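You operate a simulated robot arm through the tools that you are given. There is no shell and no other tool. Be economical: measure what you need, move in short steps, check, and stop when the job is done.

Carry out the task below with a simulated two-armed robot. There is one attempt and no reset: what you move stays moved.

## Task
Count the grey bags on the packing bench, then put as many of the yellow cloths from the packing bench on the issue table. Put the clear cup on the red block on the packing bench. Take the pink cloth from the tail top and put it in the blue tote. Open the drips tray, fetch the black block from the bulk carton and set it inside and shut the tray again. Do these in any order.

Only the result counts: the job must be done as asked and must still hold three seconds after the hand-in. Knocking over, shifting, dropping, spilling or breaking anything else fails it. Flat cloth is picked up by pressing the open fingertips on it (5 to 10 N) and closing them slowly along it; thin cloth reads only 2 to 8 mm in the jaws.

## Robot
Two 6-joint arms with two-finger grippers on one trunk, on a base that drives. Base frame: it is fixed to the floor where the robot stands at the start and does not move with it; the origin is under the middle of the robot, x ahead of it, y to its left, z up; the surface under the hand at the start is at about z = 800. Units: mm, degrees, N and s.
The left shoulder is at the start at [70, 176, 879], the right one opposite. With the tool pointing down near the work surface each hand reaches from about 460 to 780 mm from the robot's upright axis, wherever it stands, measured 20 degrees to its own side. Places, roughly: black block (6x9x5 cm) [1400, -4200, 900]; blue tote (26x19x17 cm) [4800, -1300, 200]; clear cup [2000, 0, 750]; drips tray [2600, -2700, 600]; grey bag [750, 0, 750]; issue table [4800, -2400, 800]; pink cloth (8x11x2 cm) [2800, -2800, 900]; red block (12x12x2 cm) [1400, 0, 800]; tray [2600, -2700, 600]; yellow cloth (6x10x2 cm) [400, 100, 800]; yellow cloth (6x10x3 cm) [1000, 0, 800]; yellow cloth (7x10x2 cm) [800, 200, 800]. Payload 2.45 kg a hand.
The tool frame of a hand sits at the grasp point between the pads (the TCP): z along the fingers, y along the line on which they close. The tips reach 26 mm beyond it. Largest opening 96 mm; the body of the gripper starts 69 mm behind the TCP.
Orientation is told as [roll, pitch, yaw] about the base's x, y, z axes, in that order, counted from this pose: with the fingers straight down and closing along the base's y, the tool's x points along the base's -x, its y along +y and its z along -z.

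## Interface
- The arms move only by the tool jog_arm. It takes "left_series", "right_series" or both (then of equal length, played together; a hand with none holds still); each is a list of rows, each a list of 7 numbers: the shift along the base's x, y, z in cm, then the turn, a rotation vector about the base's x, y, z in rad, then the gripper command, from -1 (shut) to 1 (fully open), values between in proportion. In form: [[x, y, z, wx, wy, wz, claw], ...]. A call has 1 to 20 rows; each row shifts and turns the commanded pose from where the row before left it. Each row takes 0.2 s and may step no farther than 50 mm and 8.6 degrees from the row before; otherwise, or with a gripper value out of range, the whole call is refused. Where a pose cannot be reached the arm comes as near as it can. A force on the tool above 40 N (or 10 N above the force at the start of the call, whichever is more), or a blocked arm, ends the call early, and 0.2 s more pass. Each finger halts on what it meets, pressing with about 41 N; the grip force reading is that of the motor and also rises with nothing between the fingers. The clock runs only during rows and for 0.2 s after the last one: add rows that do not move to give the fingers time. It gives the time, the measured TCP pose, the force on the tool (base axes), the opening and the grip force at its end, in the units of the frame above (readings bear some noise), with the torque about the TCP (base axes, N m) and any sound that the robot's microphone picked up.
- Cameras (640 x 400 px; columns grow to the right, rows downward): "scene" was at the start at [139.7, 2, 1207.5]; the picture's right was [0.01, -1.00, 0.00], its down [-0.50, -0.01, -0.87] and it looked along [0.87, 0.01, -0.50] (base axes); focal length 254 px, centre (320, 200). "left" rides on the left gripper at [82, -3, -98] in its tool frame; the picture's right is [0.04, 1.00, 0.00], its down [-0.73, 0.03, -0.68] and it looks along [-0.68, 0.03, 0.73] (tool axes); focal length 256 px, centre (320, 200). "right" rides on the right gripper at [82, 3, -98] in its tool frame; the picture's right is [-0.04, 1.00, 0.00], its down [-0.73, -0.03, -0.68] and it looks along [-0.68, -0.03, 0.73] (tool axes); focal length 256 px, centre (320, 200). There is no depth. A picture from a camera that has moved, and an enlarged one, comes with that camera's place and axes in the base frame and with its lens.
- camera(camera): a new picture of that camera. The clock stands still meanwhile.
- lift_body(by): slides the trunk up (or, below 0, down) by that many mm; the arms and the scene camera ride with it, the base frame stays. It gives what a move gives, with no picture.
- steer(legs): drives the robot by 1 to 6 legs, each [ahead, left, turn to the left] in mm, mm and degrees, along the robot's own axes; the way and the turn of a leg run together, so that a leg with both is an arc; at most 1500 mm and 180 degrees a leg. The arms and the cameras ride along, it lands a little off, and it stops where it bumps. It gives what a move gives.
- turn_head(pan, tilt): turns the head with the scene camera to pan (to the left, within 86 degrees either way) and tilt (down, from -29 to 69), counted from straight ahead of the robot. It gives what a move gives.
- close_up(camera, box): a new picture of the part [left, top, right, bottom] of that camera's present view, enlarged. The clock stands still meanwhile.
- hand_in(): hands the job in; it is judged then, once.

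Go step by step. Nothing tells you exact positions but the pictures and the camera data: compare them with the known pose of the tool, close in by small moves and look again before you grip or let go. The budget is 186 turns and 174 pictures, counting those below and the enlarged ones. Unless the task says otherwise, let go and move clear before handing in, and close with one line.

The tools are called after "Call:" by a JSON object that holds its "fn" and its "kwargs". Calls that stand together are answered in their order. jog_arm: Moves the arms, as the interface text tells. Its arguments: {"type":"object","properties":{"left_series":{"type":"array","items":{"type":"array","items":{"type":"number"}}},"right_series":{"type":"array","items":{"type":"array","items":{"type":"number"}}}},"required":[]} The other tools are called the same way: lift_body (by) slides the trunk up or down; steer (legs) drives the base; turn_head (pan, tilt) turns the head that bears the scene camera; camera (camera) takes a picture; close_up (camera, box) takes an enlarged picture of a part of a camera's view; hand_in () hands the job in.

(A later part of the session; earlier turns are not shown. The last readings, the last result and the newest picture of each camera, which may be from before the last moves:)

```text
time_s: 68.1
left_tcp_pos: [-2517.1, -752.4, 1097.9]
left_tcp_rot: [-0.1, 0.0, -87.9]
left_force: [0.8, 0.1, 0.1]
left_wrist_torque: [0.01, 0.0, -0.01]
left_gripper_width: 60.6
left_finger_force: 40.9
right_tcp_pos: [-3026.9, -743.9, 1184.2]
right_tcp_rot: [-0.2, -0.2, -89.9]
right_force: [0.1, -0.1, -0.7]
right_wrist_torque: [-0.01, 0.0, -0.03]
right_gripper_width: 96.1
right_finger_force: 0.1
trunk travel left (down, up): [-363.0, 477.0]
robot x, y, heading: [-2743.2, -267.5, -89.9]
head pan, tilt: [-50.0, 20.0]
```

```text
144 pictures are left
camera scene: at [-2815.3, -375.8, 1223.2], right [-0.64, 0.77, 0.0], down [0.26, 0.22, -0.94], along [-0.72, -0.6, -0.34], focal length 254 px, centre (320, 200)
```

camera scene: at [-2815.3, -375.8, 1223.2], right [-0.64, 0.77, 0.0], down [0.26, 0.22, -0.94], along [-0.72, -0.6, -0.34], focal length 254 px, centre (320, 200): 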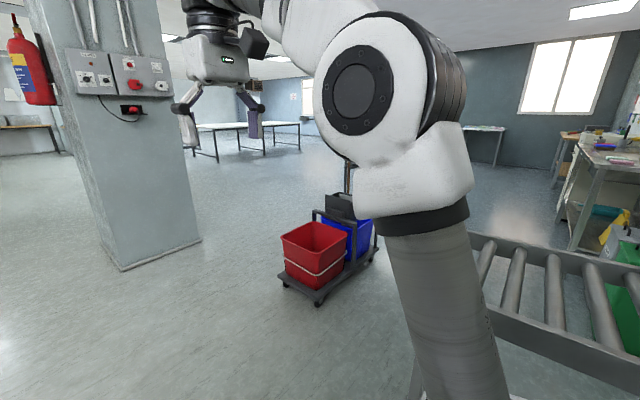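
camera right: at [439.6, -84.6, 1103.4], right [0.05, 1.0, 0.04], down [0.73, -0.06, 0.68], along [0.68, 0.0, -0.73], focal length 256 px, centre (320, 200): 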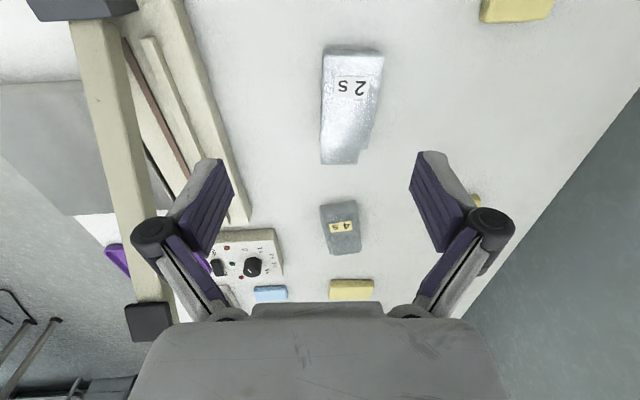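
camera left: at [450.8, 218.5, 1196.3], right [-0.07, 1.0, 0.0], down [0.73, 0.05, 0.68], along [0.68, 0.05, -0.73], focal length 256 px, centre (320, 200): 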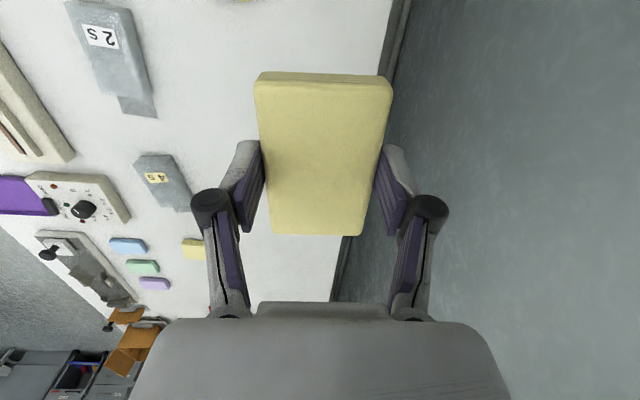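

Driving was blocked right away. I'll look down at the floor ahead and to the left to see what is in the way.

Call:
{"fn": "turn_head", "kwargs": {"pan": 40, "tilt": 62}}

Call:
{"fn": "camera", "kwargs": {"camera": "scene"}}

Call:
{"fn": "turn_head", "kwargs": {"pan": -40, "tilt": 62}}

Call:
{"fn": "camera", "kwargs": {"camera": "scene"}}

```text
time_s: 69.7
left_tcp_pos: [-2518.3, -753.3, 1098.1]
left_tcp_rot: [0.0, 0.0, -88.0]
left_force: [-0.4, 0.5, 0.4]
left_wrist_torque: [-0.03, -0.03, 0.0]
left_gripper_width: 60.7
left_finger_force: 41.5
right_tcp_pos: [-3027.1, -743.7, 1184.2]
right_tcp_rot: [0.0, -0.2, -90.0]
right_force: [-1.4, -0.1, -0.1]
right_wrist_torque: [0.02, -0.02, -0.05]
right_gripper_width: 95.9
right_finger_force: 0.1
trunk travel left (down, up): [-363.0, 477.0]
robot x, y, heading: [-2745.7, -264.3, -90.2]
head pan, tilt: [40.0, 62.0]
```

```text
143 pictures are left
camera scene: at [-2702.7, -365.2, 1162.8], right [-0.77, -0.64, 0.0], down [-0.57, 0.68, -0.47], along [0.3, -0.36, -0.88], focal length 254 px, centre (320, 200)
```

scene: 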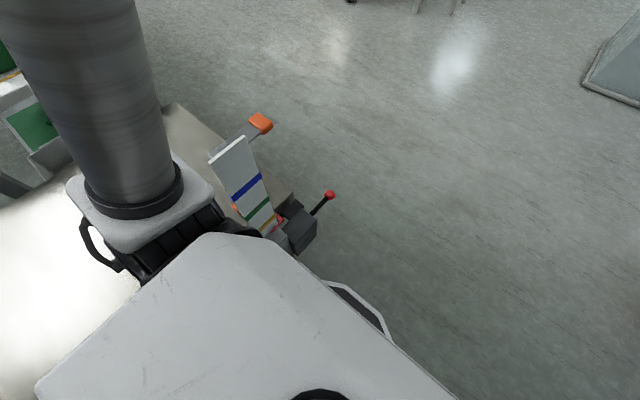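

```text
time_s: 71.2
left_tcp_pos: [-2516.8, -753.0, 1097.5]
left_tcp_rot: [0.0, -0.1, -87.9]
left_force: [-0.1, 0.2, 0.7]
left_wrist_torque: [0.0, 0.02, -0.04]
left_gripper_width: 60.5
left_finger_force: 41.4
right_tcp_pos: [-3027.5, -743.5, 1182.7]
right_tcp_rot: [-0.1, -0.2, -90.1]
right_force: [0.0, -0.6, 0.4]
right_wrist_torque: [0.0, 0.0, 0.01]
right_gripper_width: 95.9
right_finger_force: 0.1
trunk travel left (down, up): [-363.0, 477.0]
robot x, y, heading: [-2742.4, -264.9, -90.0]
head pan, tilt: [-40.0, 62.0]
```

```text
142 pictures are left
camera scene: at [-2785.4, -365.2, 1162.8], right [-0.77, 0.64, 0.0], down [0.57, 0.68, -0.47], along [-0.3, -0.36, -0.88], focal length 254 px, centre (320, 200)
```

scene: 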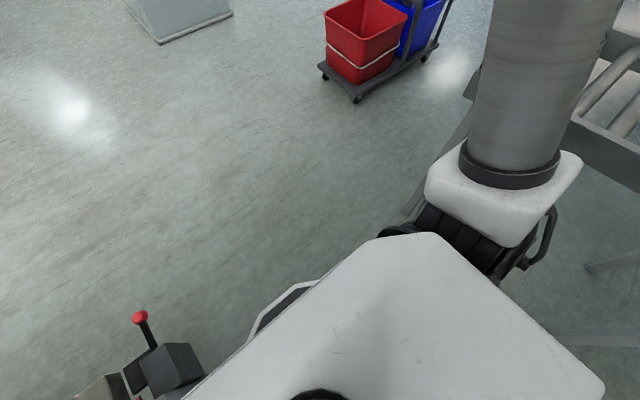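

A dark box with a red lever standing on the low cabinet end is right at the front-left of my base. I'll back off a little, sidestep right 280 mm, and then go forward.

Call:
{"fn": "steer", "kwargs": {"legs": [[-40, 0, 0], [0, -280, 0]]}}

Call:
{"fn": "turn_head", "kwargs": {"pan": 50, "tilt": 45}}

Call:
{"fn": "camera", "kwargs": {"camera": "scene"}}

```text
time_s: 73.7
left_tcp_pos: [-2796.6, -713.1, 1097.2]
left_tcp_rot: [0.1, -0.1, -87.7]
left_force: [-0.2, 0.0, -1.1]
left_wrist_torque: [-0.01, -0.01, 0.03]
left_gripper_width: 60.5
left_finger_force: 40.6
right_tcp_pos: [-3307.5, -706.1, 1183.6]
right_tcp_rot: [0.0, -0.1, -89.8]
right_force: [-0.1, 0.6, -0.7]
right_wrist_torque: [0.0, -0.02, 0.01]
right_gripper_width: 95.7
right_finger_force: 0.1
trunk travel left (down, up): [-363.0, 477.0]
robot x, y, heading: [-3021.5, -227.9, -89.9]
head pan, tilt: [-40.0, 62.0]
```

```text
time_s: 75.3
left_tcp_pos: [-2796.7, -713.9, 1097.9]
left_tcp_rot: [0.0, 0.0, -87.7]
left_force: [0.2, 0.6, 0.4]
left_wrist_torque: [-0.05, 0.01, -0.04]
left_gripper_width: 60.4
left_finger_force: 40.7
right_tcp_pos: [-3306.7, -705.7, 1182.9]
right_tcp_rot: [0.0, -0.2, -89.8]
right_force: [-0.4, -0.5, 0.1]
right_wrist_torque: [-0.01, -0.03, -0.01]
right_gripper_width: 95.9
right_finger_force: 0.1
trunk travel left (down, up): [-363.0, 477.0]
robot x, y, heading: [-3021.7, -225.0, -89.8]
head pan, tilt: [50.0, 45.0]
```

```text
141 pictures are left
camera scene: at [-2961.7, -329.3, 1184.5], right [-0.64, -0.77, 0.0], down [-0.54, 0.45, -0.71], along [0.54, -0.45, -0.71], focal length 254 px, centre (320, 200)
```

scene: 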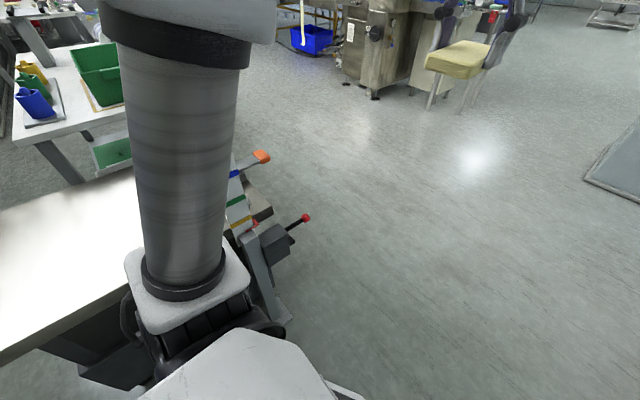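

The apparatus now lies clear to my left. Driving forward into the aisle and then along +x.

Call:
{"fn": "steer", "kwargs": {"legs": [[1300, 0, 0], [0, 0, 90], [1500, 0, 0], [1500, 0, 0]]}}

Call:
{"fn": "turn_head", "kwargs": {"pan": 0, "tilt": 20}}

Call:
{"fn": "camera", "kwargs": {"camera": "scene"}}

Call:
{"fn": "turn_head", "kwargs": {"pan": -50, "tilt": 20}}

Call:
{"fn": "camera", "kwargs": {"camera": "scene"}}

```text
time_s: 99.6
left_tcp_pos: [413.9, -1309.7, 1098.5]
left_tcp_rot: [0.1, 0.0, 1.1]
left_force: [-0.3, 0.1, -1.1]
left_wrist_torque: [0.03, 0.04, 0.0]
left_gripper_width: 60.5
left_finger_force: 41.2
right_tcp_pos: [398.0, -1819.2, 1182.6]
right_tcp_rot: [-0.1, -0.2, -0.8]
right_force: [0.6, -0.5, 0.3]
right_wrist_torque: [-0.01, -0.01, 0.01]
right_gripper_width: 95.8
right_finger_force: 0.1
trunk travel left (down, up): [-363.0, 477.0]
robot x, y, heading: [-79.2, -1528.0, -1.0]
head pan, tilt: [50.0, 45.0]
```

```text
time_s: 100.8
left_tcp_pos: [412.7, -1309.7, 1097.5]
left_tcp_rot: [-0.1, 0.0, 1.2]
left_force: [0.6, -0.1, -0.5]
left_wrist_torque: [0.01, -0.02, 0.02]
left_gripper_width: 60.4
left_finger_force: 40.6
right_tcp_pos: [396.3, -1819.1, 1183.2]
right_tcp_rot: [0.0, -0.2, -0.8]
right_force: [-0.1, 0.4, -0.7]
right_wrist_torque: [0.01, -0.01, 0.0]
right_gripper_width: 96.2
right_finger_force: 0.1
trunk travel left (down, up): [-363.0, 477.0]
robot x, y, heading: [-77.8, -1528.2, -0.8]
head pan, tilt: [0.0, 20.0]
```

```text
140 pictures are left
camera scene: at [65.5, -1529.3, 1223.2], right [-0.01, -1.0, 0.0], down [-0.34, 0.0, -0.94], along [0.94, -0.01, -0.34], focal length 254 px, centre (320, 200)
```

scene: 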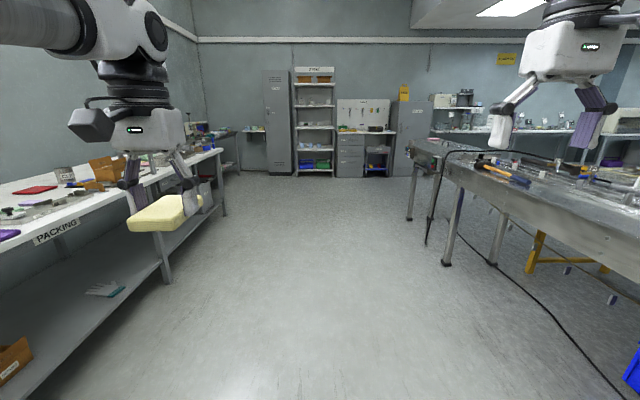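

```text
time_s: 102.0
left_tcp_pos: [413.2, -1309.9, 1098.1]
left_tcp_rot: [0.0, 0.0, 1.2]
left_force: [-0.6, 0.4, -0.3]
left_wrist_torque: [0.01, -0.01, -0.04]
left_gripper_width: 60.7
left_finger_force: 40.8
right_tcp_pos: [396.9, -1819.9, 1183.6]
right_tcp_rot: [-0.1, -0.3, -0.7]
right_force: [-0.2, -0.5, -0.6]
right_wrist_torque: [-0.01, -0.02, 0.01]
right_gripper_width: 95.9
right_finger_force: 0.0
trunk travel left (down, up): [-363.0, 477.0]
robot x, y, heading: [-75.3, -1526.6, -0.6]
head pan, tilt: [-50.0, 20.0]
```

```text
139 pictures are left
camera scene: at [31.3, -1600.2, 1223.2], right [-0.77, -0.63, 0.0], down [-0.22, 0.26, -0.94], along [0.59, -0.73, -0.34], focal length 254 px, centre (320, 200)
```

scene: 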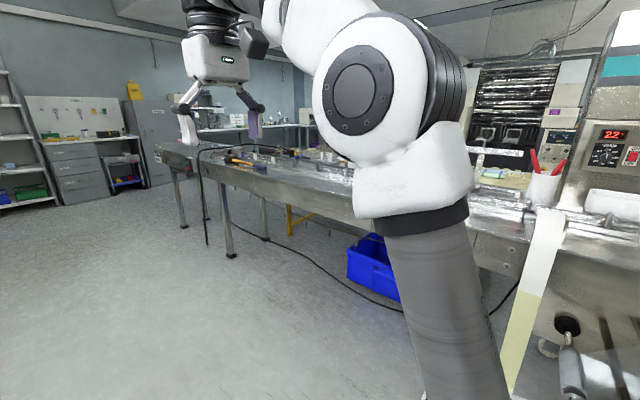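

The aisle is clear. I'll drive to beside the far half of the packing bench and turn to face it.

Call:
{"fn": "steer", "kwargs": {"legs": [[1450, 0, 0], [450, 0, 0], [0, 0, 91], [250, 0, 0]]}}

Call:
{"fn": "turn_head", "kwargs": {"pan": 0, "tilt": 30}}

Call:
{"fn": "camera", "kwargs": {"camera": "scene"}}

Call:
{"fn": "camera", "kwargs": {"camera": "right"}}

```text
time_s: 116.7
left_tcp_pos: [1570.1, -814.3, 1097.1]
left_tcp_rot: [-0.1, 0.0, 92.8]
left_force: [0.1, -0.4, -0.8]
left_wrist_torque: [0.0, 0.02, -0.01]
left_gripper_width: 60.6
left_finger_force: 41.5
right_tcp_pos: [2080.9, -817.4, 1183.3]
right_tcp_rot: [-0.1, 0.0, 90.7]
right_force: [0.3, 1.0, 0.3]
right_wrist_torque: [-0.03, -0.01, -0.01]
right_gripper_width: 95.8
right_finger_force: 0.1
trunk travel left (down, up): [-363.0, 477.0]
robot x, y, heading: [1799.5, -1298.5, 90.7]
head pan, tilt: [-50.0, 20.0]
```

```text
time_s: 117.9
left_tcp_pos: [1570.0, -814.0, 1097.2]
left_tcp_rot: [0.0, -0.1, 92.8]
left_force: [-0.3, 0.4, 0.0]
left_wrist_torque: [0.01, 0.02, -0.01]
left_gripper_width: 60.1
left_finger_force: 41.6
right_tcp_pos: [2080.6, -817.8, 1183.1]
right_tcp_rot: [-0.1, -0.2, 90.7]
right_force: [0.1, -1.0, -0.5]
right_wrist_torque: [0.01, -0.01, -0.01]
right_gripper_width: 96.2
right_finger_force: 0.1
trunk travel left (down, up): [-363.0, 477.0]
robot x, y, heading: [1802.7, -1297.6, 90.7]
head pan, tilt: [0.0, 30.0]
```

```text
138 pictures are left
camera scene: at [1798.9, -1157.2, 1207.2], right [1.0, 0.01, 0.0], down [0.01, -0.5, -0.87], along [-0.01, 0.87, -0.5], focal length 254 px, centre (320, 200)
```

scene: 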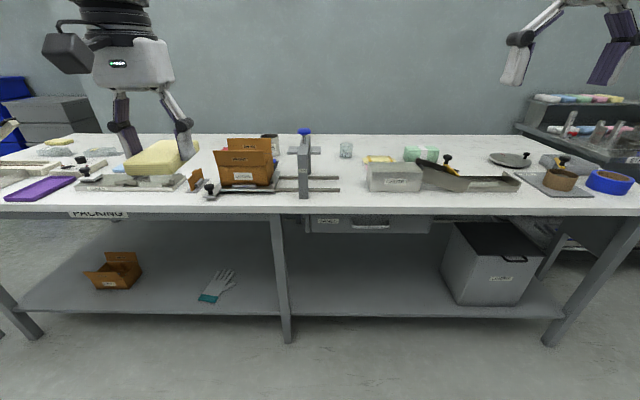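

```text
137 pictures are left
camera right: at [2078.4, -899.0, 1280.9], right [-1.0, 0.03, 0.0], down [0.02, 0.73, 0.68], along [0.02, 0.68, -0.73], focal length 256 px, centre (320, 200)
```

right: 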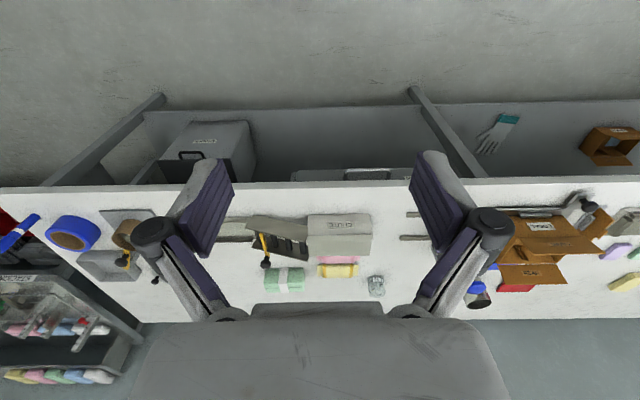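

The cup is at about (1905,-52), some 65 mm tall. I'll enlarge to check for other bags hidden from the first viewpoint and see the cup.

Call:
{"fn": "close_up", "kwargs": {"camera": "scene", "box": [270, 110, 510, 220]}}

Call:
{"fn": "close_up", "kwargs": {"camera": "scene", "box": [0, 110, 290, 220]}}

Call:
{"fn": "close_up", "kwargs": {"camera": "right", "box": [230, 190, 640, 330]}}

```text
2.67 times, centred on (390, 165) of scene
camera zoom: at [1798.9, -1157.2, 1207.2], right [1.0, 0.01, 0.0], down [0.01, -0.5, -0.87], along [-0.01, 0.87, -0.5], focal length 678 px, centre (133, 293)
```

zoom: 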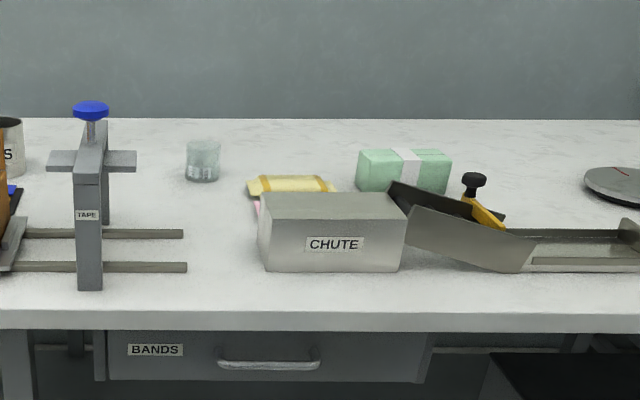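

```text
2.21 times, centred on (145, 165) of scene
camera zoom: at [1798.9, -1157.2, 1207.2], right [1.0, 0.01, 0.0], down [0.01, -0.5, -0.87], along [-0.01, 0.87, -0.5], focal length 561 px, centre (706, 277)
```

zoom: 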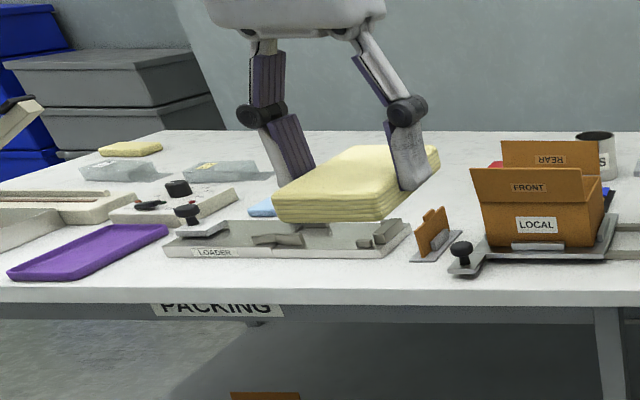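

```text
1.56 times, centred on (435, 260) of right
camera zoom: at [2078.4, -899.0, 1280.9], right [-1.0, 0.03, 0.0], down [0.02, 0.73, 0.68], along [0.02, 0.68, -0.73], focal length 400 px, centre (140, 106)
```

zoom: 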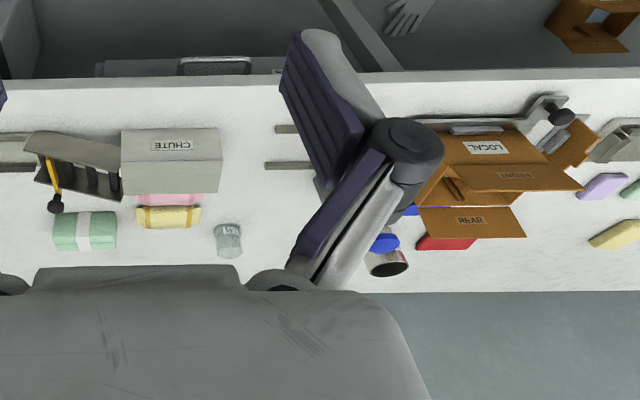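

No further bags are visible, so the count is two. Now I'll approach the bench so the right hand can reach the cup.

Call:
{"fn": "steer", "kwargs": {"legs": [[0, 95, -0.7], [515, 0, 0]]}}

Call:
{"fn": "camera", "kwargs": {"camera": "right"}}

Call:
{"fn": "turn_head", "kwargs": {"pan": -10, "tilt": 35}}

Call:
{"fn": "camera", "kwargs": {"camera": "scene"}}

```text
time_s: 121.6
left_tcp_pos: [1477.7, -306.6, 1097.3]
left_tcp_rot: [0.0, 0.1, 92.3]
left_force: [-1.2, 0.5, -0.3]
left_wrist_torque: [-0.01, 0.01, 0.01]
left_gripper_width: 60.7
left_finger_force: 41.3
right_tcp_pos: [1988.4, -315.0, 1183.6]
right_tcp_rot: [-0.1, -0.3, 90.2]
right_force: [0.2, 0.1, -0.1]
right_wrist_torque: [-0.01, 0.01, 0.04]
right_gripper_width: 96.2
right_finger_force: 0.1
trunk travel left (down, up): [-363.0, 477.0]
robot x, y, heading: [1706.5, -792.2, 90.4]
head pan, tilt: [0.0, 30.0]
```

```text
133 pictures are left
camera right: at [1985.5, -395.6, 1280.7], right [-1.0, 0.04, 0.0], down [0.03, 0.73, 0.68], along [0.03, 0.68, -0.73], focal length 256 px, centre (320, 200)
```

right: 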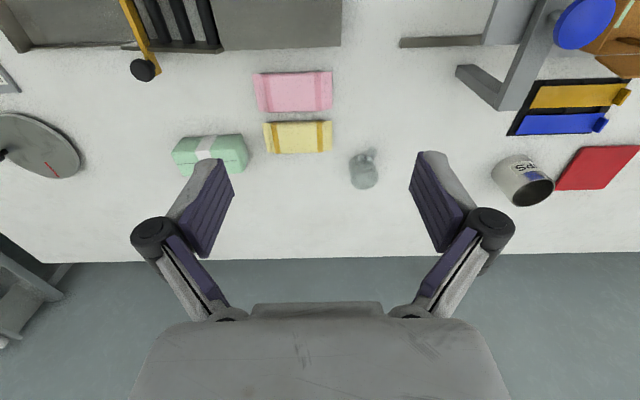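

```text
time_s: 122.3
left_tcp_pos: [1478.2, -306.4, 1098.3]
left_tcp_rot: [0.0, 0.1, 92.2]
left_force: [0.3, -0.3, -0.1]
left_wrist_torque: [0.0, 0.03, 0.0]
left_gripper_width: 60.5
left_finger_force: 41.4
right_tcp_pos: [1988.6, -314.2, 1182.7]
right_tcp_rot: [-0.2, -0.1, 90.2]
right_force: [0.2, 0.9, 0.3]
right_wrist_torque: [0.0, 0.02, 0.01]
right_gripper_width: 96.0
right_finger_force: 0.1
trunk travel left (down, up): [-363.0, 477.0]
robot x, y, heading: [1707.7, -794.6, 90.3]
head pan, tilt: [-10.0, 35.0]
```

```text
132 pictures are left
camera scene: at [1718.8, -655.5, 1199.4], right [0.99, -0.17, 0.0], down [-0.1, -0.57, -0.82], along [0.14, 0.81, -0.57], focal length 254 px, centre (320, 200)
```

scene: 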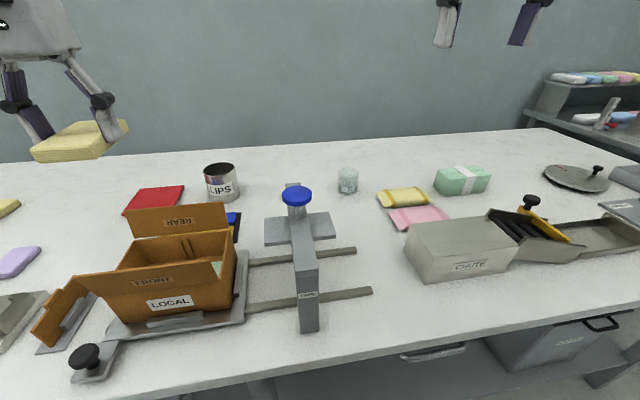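

Cup at about (1905,-65), rim near z = 870. I'll move the right hand above it, opened a little less to stay clear of the yellow bundle.

Call:
{"fn": "jog_arm", "kwargs": {"right_series": [[-1.4, 4.15, -2, 0, 0, 0, 0.8], [-1.4, 4.15, -2, 0, 0, 0, 0.8], [-1.4, 4.15, -2, 0, 0, 0, 0.8], [-1.4, 4.15, -2, 0, 0, 0, 0.8], [-1.4, 4.15, -2, 0, 0, 0, 0.8], [-1.4, 4.15, -2, 0, 0, 0, 0.8], [0, 0, -3.5, 0, 0, 0, 0.8], [0, 0, -3.5, 0, 0, 0, 0.8], [0, 0, -3, 0, 0, 0, 0.8], [0, 0, 0, 0, 0, 0, 0.8]]}}

Call:
{"fn": "camera", "kwargs": {"camera": "right"}}

Call:
{"fn": "camera", "kwargs": {"camera": "scene"}}

```text
time_s: 124.5
left_tcp_pos: [1478.4, -306.9, 1098.7]
left_tcp_rot: [0.0, 0.0, 92.2]
left_force: [-0.7, 0.5, 0.0]
left_wrist_torque: [-0.02, 0.02, 0.02]
left_gripper_width: 60.2
left_finger_force: 40.9
right_tcp_pos: [1914.1, -136.0, 933.7]
right_tcp_rot: [-0.1, -0.2, 90.2]
right_force: [0.1, -0.6, 0.5]
right_wrist_torque: [-0.01, 0.03, -0.02]
right_gripper_width: 86.6
right_finger_force: 0.1
right hand out of reach, approached as far as the arm can: row 2, 3, 4, 5, 6
trunk travel left (down, up): [-363.0, 477.0]
robot x, y, heading: [1704.8, -789.6, 90.4]
head pan, tilt: [-10.0, 35.0]
```

```text
131 pictures are left
camera right: at [1912.0, -216.2, 1030.5], right [-1.0, 0.04, 0.0], down [0.03, 0.73, 0.68], along [0.03, 0.68, -0.73], focal length 256 px, centre (320, 200)
```

right: 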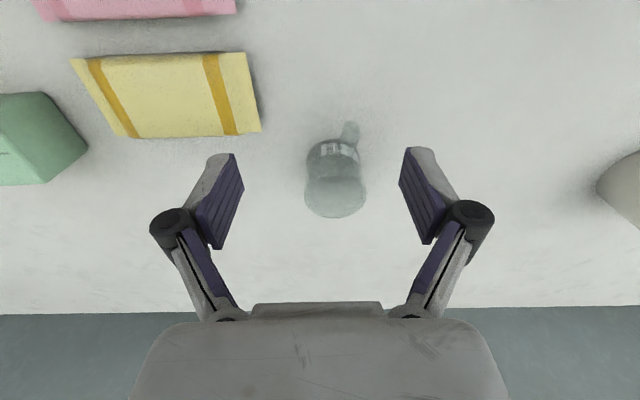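

```text
130 pictures are left
camera scene: at [1718.7, -655.4, 1199.4], right [0.99, -0.17, 0.0], down [-0.1, -0.57, -0.82], along [0.14, 0.81, -0.57], focal length 254 px, centre (320, 200)
```

scene: 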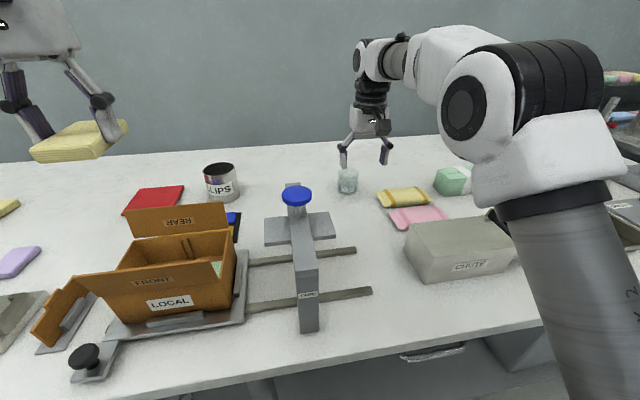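

The arm is short of reach at this height; raising the trunk will help. I'll also zoom on the cup, which seems to have a small knob or handle.

Call:
{"fn": "lift_body", "kwargs": {"by": 110}}

Call:
{"fn": "close_up", "kwargs": {"camera": "right", "box": [250, 90, 410, 310]}}

Call:
{"fn": "close_up", "kwargs": {"camera": "scene", "box": [310, 120, 410, 240]}}

```text
time_s: 125.9
left_tcp_pos: [1477.8, -306.8, 1207.2]
left_tcp_rot: [-0.1, -0.1, 92.2]
left_force: [0.5, 0.6, 0.2]
left_wrist_torque: [0.0, 0.02, 0.0]
left_gripper_width: 60.0
left_finger_force: 41.6
right_tcp_pos: [1914.4, -135.4, 1042.8]
right_tcp_rot: [-0.2, -0.2, 90.1]
right_force: [0.4, 0.6, -0.3]
right_wrist_torque: [0.01, 0.03, 0.0]
right_gripper_width: 86.2
right_finger_force: 0.0
trunk travel left (down, up): [-473.0, 367.0]
robot x, y, heading: [1703.8, -790.4, 90.3]
head pan, tilt: [-10.0, 35.0]
```

```text
1.82 times, centred on (330, 200) of right
camera zoom: at [1912.1, -215.9, 1140.5], right [-1.0, 0.04, 0.0], down [0.03, 0.73, 0.68], along [0.03, 0.68, -0.73], focal length 465 px, centre (302, 200)
```

zoom: 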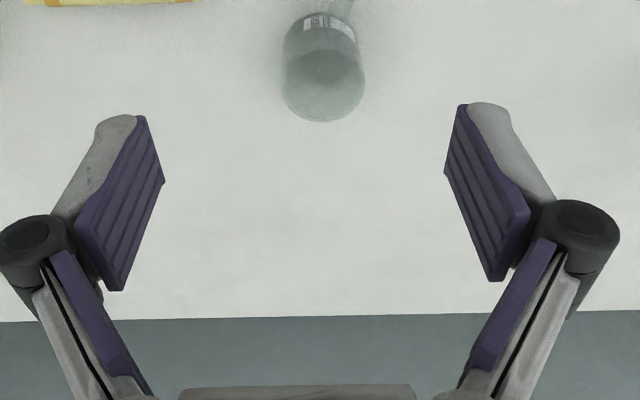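

```text
3.33 times, centred on (360, 180) of scene
camera zoom: at [1718.9, -655.0, 1309.3], right [0.99, -0.17, 0.0], down [-0.1, -0.57, -0.82], along [0.14, 0.81, -0.57], focal length 847 px, centre (187, 267)
```

zoom: 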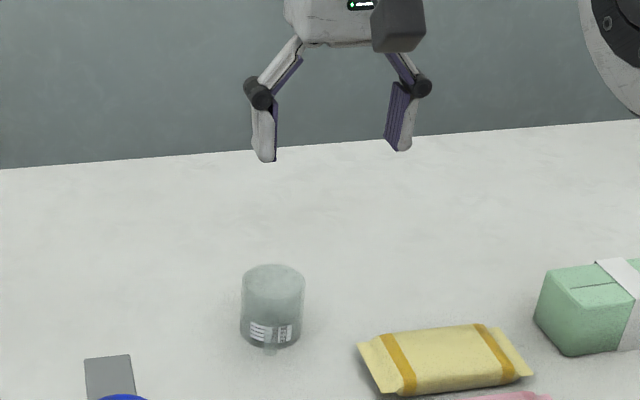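

The cup stands upright, about 59 mm wide, 67 mm tall, centred near (1904,-61). Lowering the hand and watching where it goes.

Call:
{"fn": "jog_arm", "kwargs": {"right_series": [[0, 0, -3, 0, 0, 0, 0.8], [0, 0, -3, 0, 0, 0, 0.8], [0, 0, -3, 0, 0, 0, 0.8], [0, 0, -3, 0, 0, 0, 0.8], [0, 0, 0, 0, 0, 0, 0.8]]}}

Call:
{"fn": "camera", "kwargs": {"camera": "right"}}

```text
time_s: 127.1
left_tcp_pos: [1477.5, -307.7, 1207.5]
left_tcp_rot: [0.0, 0.0, 92.2]
left_force: [0.0, -0.7, 0.2]
left_wrist_torque: [0.0, -0.01, -0.05]
left_gripper_width: 60.5
left_finger_force: 41.5
right_tcp_pos: [1914.8, -134.9, 925.0]
right_tcp_rot: [-0.1, -0.1, 90.2]
right_force: [-0.1, 0.1, 0.0]
right_wrist_torque: [-0.01, -0.05, 0.01]
right_gripper_width: 86.3
right_finger_force: 0.0
trunk travel left (down, up): [-473.0, 367.0]
robot x, y, heading: [1703.9, -793.0, 90.1]
head pan, tilt: [-10.0, 35.0]
```

```text
127 pictures are left
camera right: at [1911.9, -216.1, 1022.0], right [-1.0, 0.04, 0.0], down [0.03, 0.73, 0.68], along [0.03, 0.68, -0.73], focal length 256 px, centre (320, 200)
```

right: 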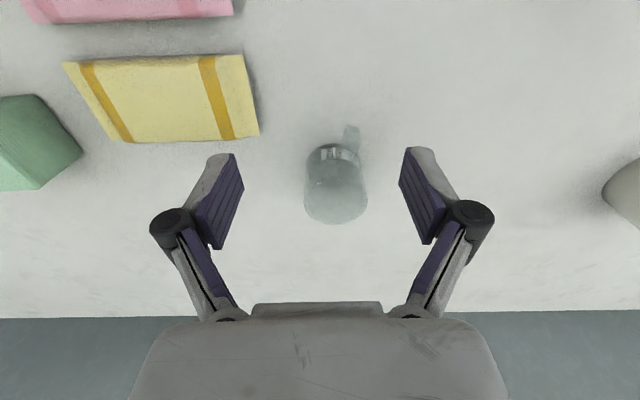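

Now shift over the cup at this height (tips still ~30 mm above the rim).

Call:
{"fn": "jog_arm", "kwargs": {"right_series": [[-0.4, 2.2, 0, 0, 0, 0, 0.8], [-0.3, 2.2, 0, 0, 0, 0, 0.8], [-0.3, 2.1, 0, 0, 0, 0, 0.8], [0, 0, 0, 0, 0, 0, 0.8]]}}

Call:
{"fn": "camera", "kwargs": {"camera": "right"}}

Call:
{"fn": "close_up", "kwargs": {"camera": "scene", "box": [290, 130, 430, 240]}}

```text
time_s: 128.1
left_tcp_pos: [1477.3, -308.8, 1208.5]
left_tcp_rot: [0.0, -0.1, 92.1]
left_force: [-0.6, 0.2, -0.4]
left_wrist_torque: [0.01, -0.02, 0.03]
left_gripper_width: 60.4
left_finger_force: 41.4
right_tcp_pos: [1906.0, -68.1, 925.7]
right_tcp_rot: [-0.1, -0.3, 90.2]
right_force: [0.3, 0.1, 0.5]
right_wrist_torque: [0.01, 0.02, -0.01]
right_gripper_width: 86.5
right_finger_force: 0.0
trunk travel left (down, up): [-473.0, 367.0]
robot x, y, heading: [1703.6, -791.1, 90.1]
head pan, tilt: [-10.0, 35.0]
```

```text
126 pictures are left
camera right: at [1903.7, -150.4, 1022.7], right [-1.0, 0.04, 0.0], down [0.03, 0.73, 0.68], along [0.03, 0.68, -0.73], focal length 256 px, centre (320, 200)
```

right: 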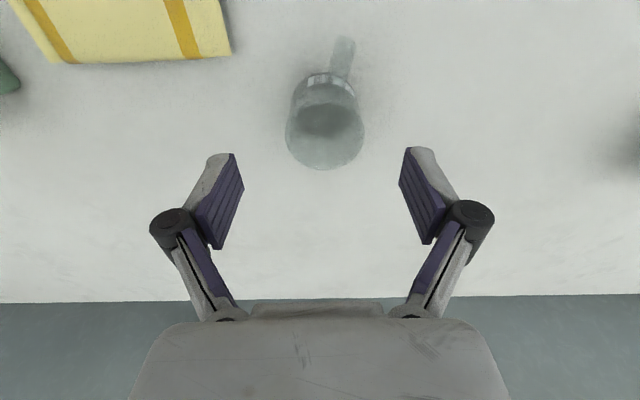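

```text
3.64 times, centred on (360, 185) of scene
camera zoom: at [1718.8, -656.1, 1309.5], right [0.99, -0.17, 0.0], down [-0.1, -0.56, -0.82], along [0.14, 0.81, -0.57], focal length 924 px, centre (174, 254)
```

zoom: 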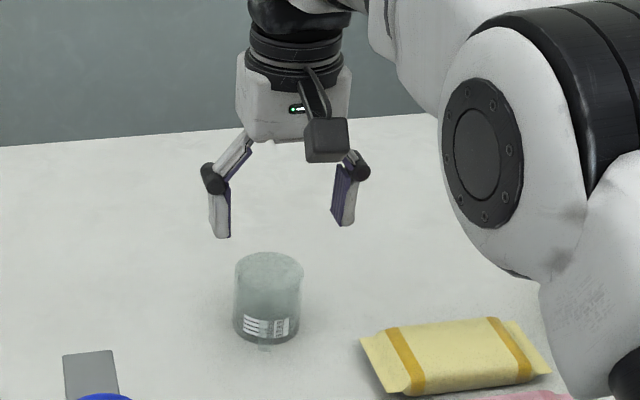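

Rim centre is about (1904,-61). Fine shift and descend to grip height in stages.

Call:
{"fn": "jog_arm", "kwargs": {"right_series": [[-0.1, 0.6, -1, 0, 0, 0, 0.8], [0, 0, -1.5, 0, 0, 0, 0.8], [0, 0, -1.0, 0, 0, 0, 0.8], [0, 0, 0, 0, 0, 0, 0.8]]}}

Call:
{"fn": "camera", "kwargs": {"camera": "right"}}

Call:
{"fn": "close_up", "kwargs": {"camera": "scene", "box": [290, 130, 430, 240]}}

```text
time_s: 129.1
left_tcp_pos: [1477.9, -307.4, 1208.6]
left_tcp_rot: [0.1, 0.0, 92.2]
left_force: [0.4, 0.3, -0.5]
left_wrist_torque: [-0.02, 0.04, -0.01]
left_gripper_width: 60.5
left_finger_force: 41.1
right_tcp_pos: [1903.3, -64.7, 888.3]
right_tcp_rot: [-0.2, -0.2, 90.2]
right_force: [0.2, -0.3, 0.2]
right_wrist_torque: [0.07, 0.0, -0.01]
right_gripper_width: 86.5
right_finger_force: 0.1
trunk travel left (down, up): [-473.0, 367.0]
robot x, y, heading: [1702.3, -793.6, 90.4]
head pan, tilt: [-10.0, 35.0]
```

```text
124 pictures are left
camera right: at [1900.8, -145.1, 986.4], right [-1.0, 0.04, 0.0], down [0.03, 0.73, 0.68], along [0.03, 0.68, -0.73], focal length 256 px, centre (320, 200)
```

right: 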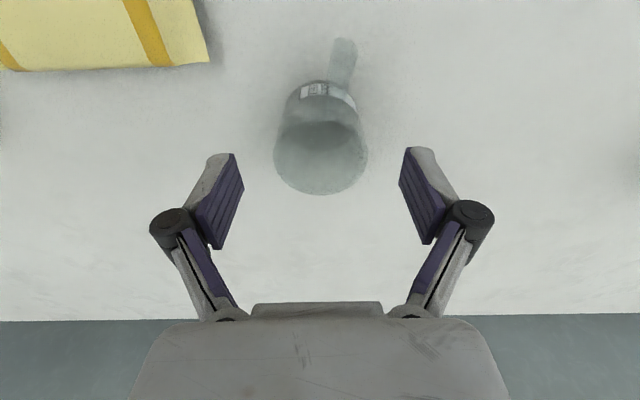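

```text
3.64 times, centred on (360, 185) of scene
camera zoom: at [1718.8, -655.4, 1309.4], right [0.99, -0.17, 0.0], down [-0.1, -0.57, -0.82], along [0.14, 0.81, -0.57], focal length 924 px, centre (174, 254)
```

zoom: 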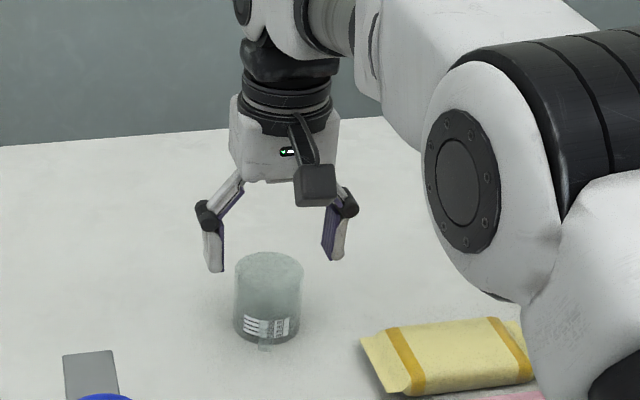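

Aligned to within a couple of mm. Descend to TCP z = 842.

Call:
{"fn": "jog_arm", "kwargs": {"right_series": [[0.05, 0.1, -1.5, 0, 0, 0, 0.8], [0, 0, -1.5, 0, 0, 0, 0.8], [0, 0, -1.4, 0, 0, 0, 0.8], [0, 0, 0, 0, 0, 0, 0.8]]}}

Call:
{"fn": "close_up", "kwargs": {"camera": "scene", "box": [290, 130, 430, 240]}}

Call:
{"fn": "camera", "kwargs": {"camera": "right"}}

```text
time_s: 130.1
left_tcp_pos: [1478.0, -306.4, 1207.9]
left_tcp_rot: [0.0, 0.0, 92.2]
left_force: [-0.3, -0.2, 0.3]
left_wrist_torque: [-0.01, 0.0, 0.0]
left_gripper_width: 60.3
left_finger_force: 41.6
right_tcp_pos: [1902.6, -63.7, 844.0]
right_tcp_rot: [-0.2, -0.1, 90.3]
right_force: [0.6, -0.1, 0.6]
right_wrist_torque: [0.01, 0.04, -0.02]
right_gripper_width: 86.6
right_finger_force: 0.0
trunk travel left (down, up): [-473.0, 367.0]
robot x, y, heading: [1704.7, -794.1, 90.2]
head pan, tilt: [-10.0, 35.0]
```

```text
3.64 times, centred on (360, 185) of scene
camera zoom: at [1718.8, -655.5, 1309.4], right [0.99, -0.17, 0.0], down [-0.1, -0.57, -0.82], along [0.14, 0.81, -0.57], focal length 924 px, centre (174, 254)
```

zoom: 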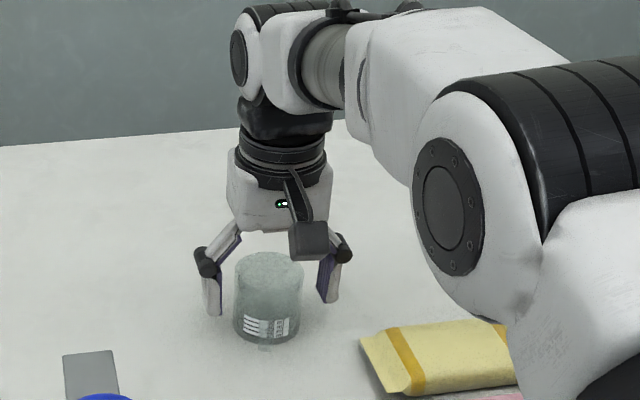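

```text
121 pictures are left
camera right: at [1900.7, -144.5, 941.9], right [-1.0, 0.04, 0.0], down [0.03, 0.73, 0.68], along [0.03, 0.68, -0.73], focal length 256 px, centre (320, 200)
```

right: 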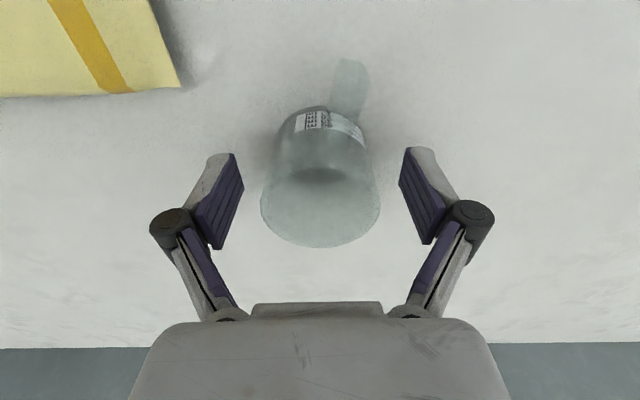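

Fingers straddle the cup. Closing gently while watching the force.

Call:
{"fn": "jog_arm", "kwargs": {"right_series": [[0, 0, 0, 0, 0, 0, 0.5], [0, 0, 0, 0, 0, 0, 0.35], [0, 0, 0, 0, 0, 0, 0.25], [0, 0, 0, 0, 0, 0, 0.2], [0, 0, 0, 0, 0, 0, 0.15]]}}

```text
time_s: 131.3
left_tcp_pos: [1478.5, -306.5, 1208.7]
left_tcp_rot: [0.1, 0.1, 92.2]
left_force: [-0.3, 0.0, 0.5]
left_wrist_torque: [0.01, -0.01, 0.0]
left_gripper_width: 60.1
left_finger_force: 40.6
right_tcp_pos: [1903.1, -63.3, 845.1]
right_tcp_rot: [0.0, -0.2, 90.2]
right_force: [0.4, 0.7, 0.5]
right_wrist_torque: [0.01, 0.01, 0.03]
right_gripper_width: 55.3
right_finger_force: 0.6
trunk travel left (down, up): [-473.0, 367.0]
robot x, y, heading: [1706.5, -793.7, 90.3]
head pan, tilt: [-10.0, 35.0]
```

Call:
{"fn": "jog_arm", "kwargs": {"right_series": [[0, 0, 0, 0, 0, 0, 0.1], [0, 0, 0, 0, 0, 0, 0.05], [0, 0, 0, 0, 0, 0, 0.0]]}}

Call:
{"fn": "camera", "kwargs": {"camera": "right"}}

```text
time_s: 132.1
left_tcp_pos: [1478.2, -306.6, 1207.6]
left_tcp_rot: [0.1, 0.1, 92.2]
left_force: [-0.3, -0.3, 0.0]
left_wrist_torque: [0.01, 0.01, 0.02]
left_gripper_width: 60.5
left_finger_force: 40.7
right_tcp_pos: [1903.3, -64.4, 844.7]
right_tcp_rot: [-0.1, -0.2, 90.3]
right_force: [0.8, -0.1, 1.7]
right_wrist_torque: [0.01, -0.01, 0.05]
right_gripper_width: 53.9
right_finger_force: 41.2
trunk travel left (down, up): [-473.0, 367.0]
robot x, y, heading: [1705.7, -790.4, 90.2]
head pan, tilt: [-10.0, 35.0]
```

```text
120 pictures are left
camera right: at [1900.8, -144.4, 942.3], right [-1.0, 0.04, 0.0], down [0.03, 0.73, 0.68], along [0.03, 0.68, -0.73], focal length 256 px, centre (320, 200)
```

right: 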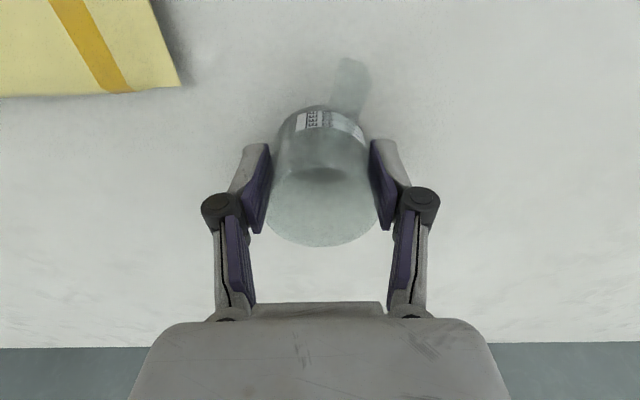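

Cup is gripped (54 mm). Lifting it straight, then drawing it in.

Call:
{"fn": "jog_arm", "kwargs": {"right_series": [[0, 0, 1, 0, 0, 0, 0], [0, 0, 2, 0, 0, 0, 0], [0, 0, 2, 0, 0, 0, 0], [0, 0, 2, 0, 0, 0, 0], [0, -1, 3, 0, 0, 0, 0], [0, -2, 3, 0, 0, 0, 0], [0, -3, 2, 0, 0, 0, 0], [0, -3.5, 2, 0, 0, 0, 0], [0, -3.5, 2, 0, 0, 0, 0], [0, -3, 2, 0, 0, 0, 0], [0, -2, 1, 0, 0, 0, 0], [0, -1, 0, 0, 0, 0, 0], [0, 0, 0, 0, 0, 0, 0]]}}

Call:
{"fn": "camera", "kwargs": {"camera": "right"}}

Call:
{"fn": "turn_head", "kwargs": {"pan": 35, "tilt": 35}}

Call:
{"fn": "camera", "kwargs": {"camera": "scene"}}

```text
time_s: 134.9
left_tcp_pos: [1478.9, -305.8, 1207.8]
left_tcp_rot: [0.0, 0.0, 92.1]
left_force: [0.9, -0.6, -0.8]
left_wrist_torque: [0.03, 0.01, 0.0]
left_gripper_width: 60.5
left_finger_force: 41.4
right_tcp_pos: [1903.8, -253.2, 1065.5]
right_tcp_rot: [-0.1, -0.2, 90.1]
right_force: [-0.6, -0.2, 0.0]
right_wrist_torque: [-0.02, 0.0, -0.01]
right_gripper_width: 53.4
right_finger_force: 41.1
trunk travel left (down, up): [-473.0, 367.0]
robot x, y, heading: [1701.7, -793.8, 90.4]
head pan, tilt: [-10.0, 35.0]
```

```text
119 pictures are left
camera right: at [1900.8, -333.8, 1162.6], right [-1.0, 0.04, 0.0], down [0.03, 0.73, 0.68], along [0.03, 0.68, -0.73], focal length 256 px, centre (320, 200)
```

right: 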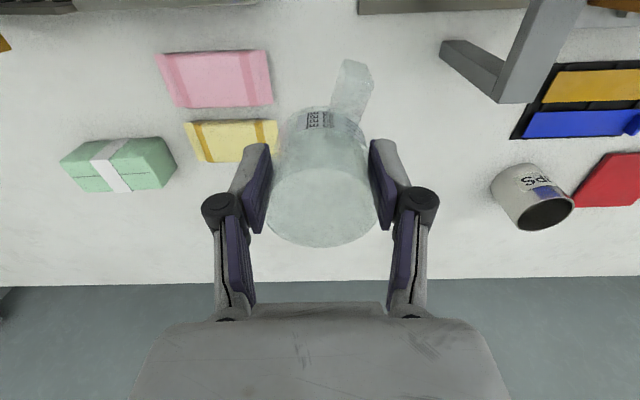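

```text
time_s: 136.1
left_tcp_pos: [1478.1, -306.7, 1208.9]
left_tcp_rot: [-0.1, 0.0, 92.2]
left_force: [-0.5, -0.5, -0.4]
left_wrist_torque: [-0.02, 0.01, -0.02]
left_gripper_width: 60.4
left_finger_force: 40.5
right_tcp_pos: [1904.6, -253.6, 1064.5]
right_tcp_rot: [-0.1, -0.2, 90.1]
right_force: [0.7, -1.1, 0.2]
right_wrist_torque: [-0.01, 0.0, -0.02]
right_gripper_width: 53.2
right_finger_force: 40.9
trunk travel left (down, up): [-473.0, 367.0]
robot x, y, heading: [1706.2, -795.9, 90.1]
head pan, tilt: [35.0, 35.0]
```

```text
118 pictures are left
camera scene: at [1653.2, -670.1, 1309.4], right [0.82, 0.58, 0.0], down [0.33, -0.47, -0.82], along [-0.47, 0.67, -0.57], focal length 254 px, centre (320, 200)
```

scene: 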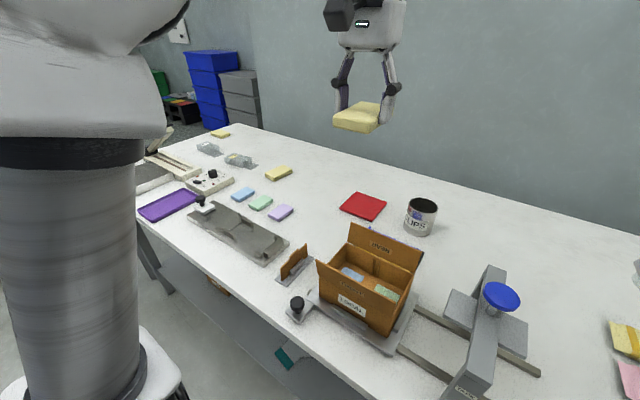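

The cup has a little handle, and it came along fine. Red block centres near (1382,-42), top ~820. Raise the cup a bit more, then slide the base 525 mm along the bench.

Call:
{"fn": "jog_arm", "kwargs": {"right_series": [[0, -0.5, 2, 0, 0, 0, 0], [0, -0.5, 2, 0, 0, 0, 0], [0, 0, 0, 0, 0, 0, 0]]}}

Call:
{"fn": "steer", "kwargs": {"legs": [[0, 525, 0], [18, 0, 0]]}}

Call:
{"fn": "turn_head", "kwargs": {"pan": -5, "tilt": 40}}

Call:
{"fn": "camera", "kwargs": {"camera": "scene"}}

Call:
{"fn": "camera", "kwargs": {"camera": "right"}}

```text
time_s: 136.8
left_tcp_pos: [1478.4, -306.4, 1208.5]
left_tcp_rot: [0.0, 0.0, 92.1]
left_force: [0.0, -0.4, -1.0]
left_wrist_torque: [0.02, 0.01, 0.03]
left_gripper_width: 60.3
left_finger_force: 41.0
right_tcp_pos: [1902.4, -262.4, 1104.3]
right_tcp_rot: [-0.2, -0.2, 90.3]
right_force: [0.2, -0.1, -1.0]
right_wrist_torque: [-0.02, 0.01, 0.02]
right_gripper_width: 53.3
right_finger_force: 41.2
trunk travel left (down, up): [-473.0, 367.0]
robot x, y, heading: [1706.9, -793.8, 89.9]
head pan, tilt: [35.0, 35.0]
```

```text
time_s: 140.2
left_tcp_pos: [963.1, -289.4, 1207.7]
left_tcp_rot: [0.1, 0.0, 91.9]
left_force: [1.3, 0.6, -0.7]
left_wrist_torque: [0.06, -0.01, 0.03]
left_gripper_width: 60.4
left_finger_force: 40.7
right_tcp_pos: [1388.8, -248.4, 1104.9]
right_tcp_rot: [0.0, -0.2, 89.8]
right_force: [0.4, 0.0, -1.0]
right_wrist_torque: [0.02, 0.01, 0.01]
right_gripper_width: 53.1
right_finger_force: 41.3
trunk travel left (down, up): [-473.0, 367.0]
robot x, y, heading: [1189.3, -770.2, 89.7]
head pan, tilt: [35.0, 35.0]
```

```text
time_s: 141.3
left_tcp_pos: [963.5, -288.0, 1207.0]
left_tcp_rot: [0.0, -0.1, 91.9]
left_force: [0.0, 0.1, -0.6]
left_wrist_torque: [-0.02, 0.02, -0.05]
left_gripper_width: 60.5
left_finger_force: 41.0
right_tcp_pos: [1387.7, -246.1, 1104.0]
right_tcp_rot: [-0.1, -0.2, 89.9]
right_force: [-0.3, 0.3, -1.3]
right_wrist_torque: [0.0, 0.0, -0.01]
right_gripper_width: 53.3
right_finger_force: 41.1
trunk travel left (down, up): [-473.0, 367.0]
robot x, y, heading: [1189.1, -777.6, 89.9]
head pan, tilt: [-5.0, 40.0]
```

```text
117 pictures are left
camera scene: at [1193.6, -640.0, 1301.8], right [1.0, -0.09, 0.0], down [-0.06, -0.64, -0.77], along [0.07, 0.76, -0.64], focal length 254 px, centre (320, 200)
```

scene: 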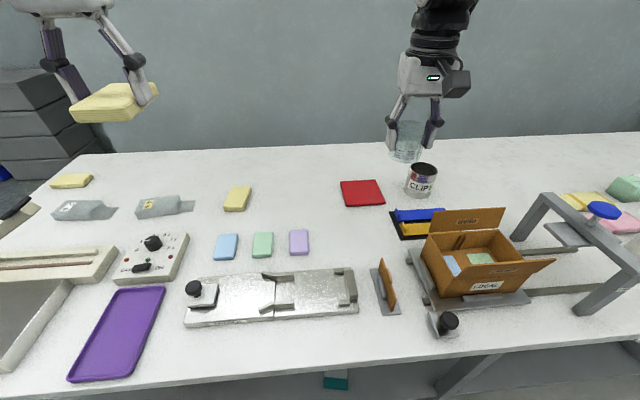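

```text
116 pictures are left
camera right: at [1384.4, -327.1, 1201.8], right [-1.0, 0.04, 0.0], down [0.03, 0.73, 0.68], along [0.03, 0.68, -0.73], focal length 256 px, centre (320, 200)
```

right: 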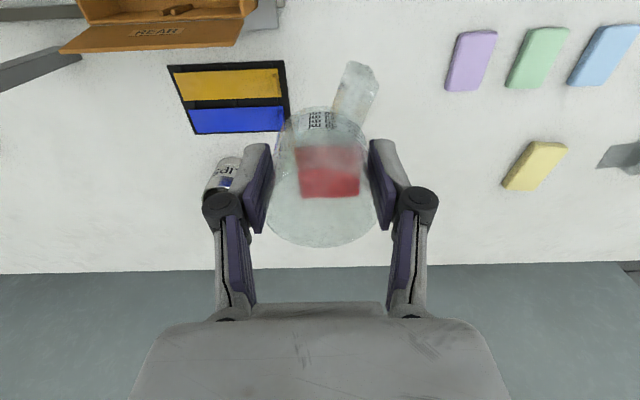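

Red block centre measured (1380,-45). Moving the cup over in two stages, checking elbow clearance over the carton.

Call:
{"fn": "jog_arm", "kwargs": {"right_series": [[-0.1, 2.5, -2, 0, 0, 0, 0], [-0.1, 2.5, -2, 0, 0, 0, 0], [-0.1, 2.5, -2, 0, 0, 0, 0], [-0.1, 2.5, -2, 0, 0, 0, 0], [-0.1, 2.5, -2, 0, 0, 0, 0], [-0.1, 2.5, -2, 0, 0, 0, 0], [0, 0, 0, 0, 0, 0, 0]]}}

Call:
{"fn": "camera", "kwargs": {"camera": "scene"}}

Call:
{"fn": "camera", "kwargs": {"camera": "right"}}

```text
time_s: 142.9
left_tcp_pos: [963.9, -289.3, 1209.0]
left_tcp_rot: [-0.1, -0.2, 91.9]
left_force: [-0.3, -0.8, -0.6]
left_wrist_torque: [0.04, -0.02, -0.01]
left_gripper_width: 60.5
left_finger_force: 40.8
right_tcp_pos: [1380.6, -96.2, 983.4]
right_tcp_rot: [-0.1, -0.3, 89.9]
right_force: [0.1, -0.6, -0.9]
right_wrist_torque: [0.03, 0.0, -0.01]
right_gripper_width: 52.7
right_finger_force: 40.9
trunk travel left (down, up): [-473.0, 367.0]
robot x, y, heading: [1186.7, -772.8, 89.8]
head pan, tilt: [-5.0, 40.0]
```

```text
115 pictures are left
camera scene: at [1193.6, -641.3, 1302.0], right [1.0, -0.09, 0.0], down [-0.06, -0.64, -0.77], along [0.07, 0.76, -0.64], focal length 254 px, centre (320, 200)
```

scene: 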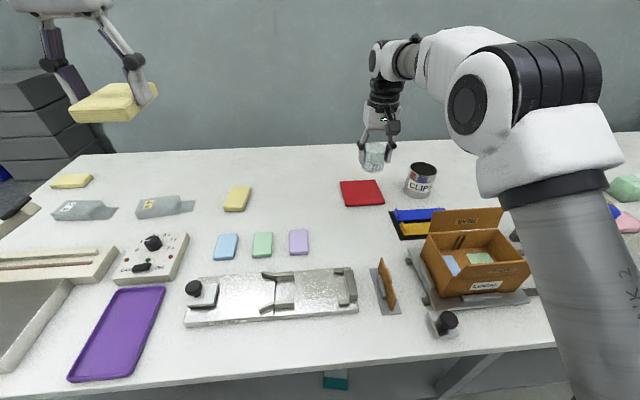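

```text
114 pictures are left
camera right: at [1378.4, -178.0, 1081.0], right [-1.0, 0.04, 0.0], down [0.03, 0.73, 0.68], along [0.03, 0.68, -0.73], focal length 256 px, centre (320, 200)
```

right: 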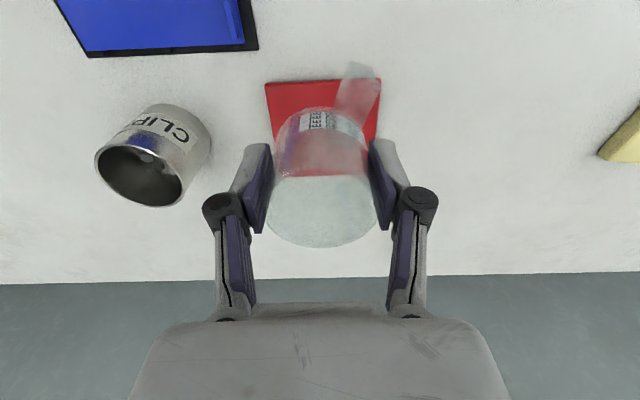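

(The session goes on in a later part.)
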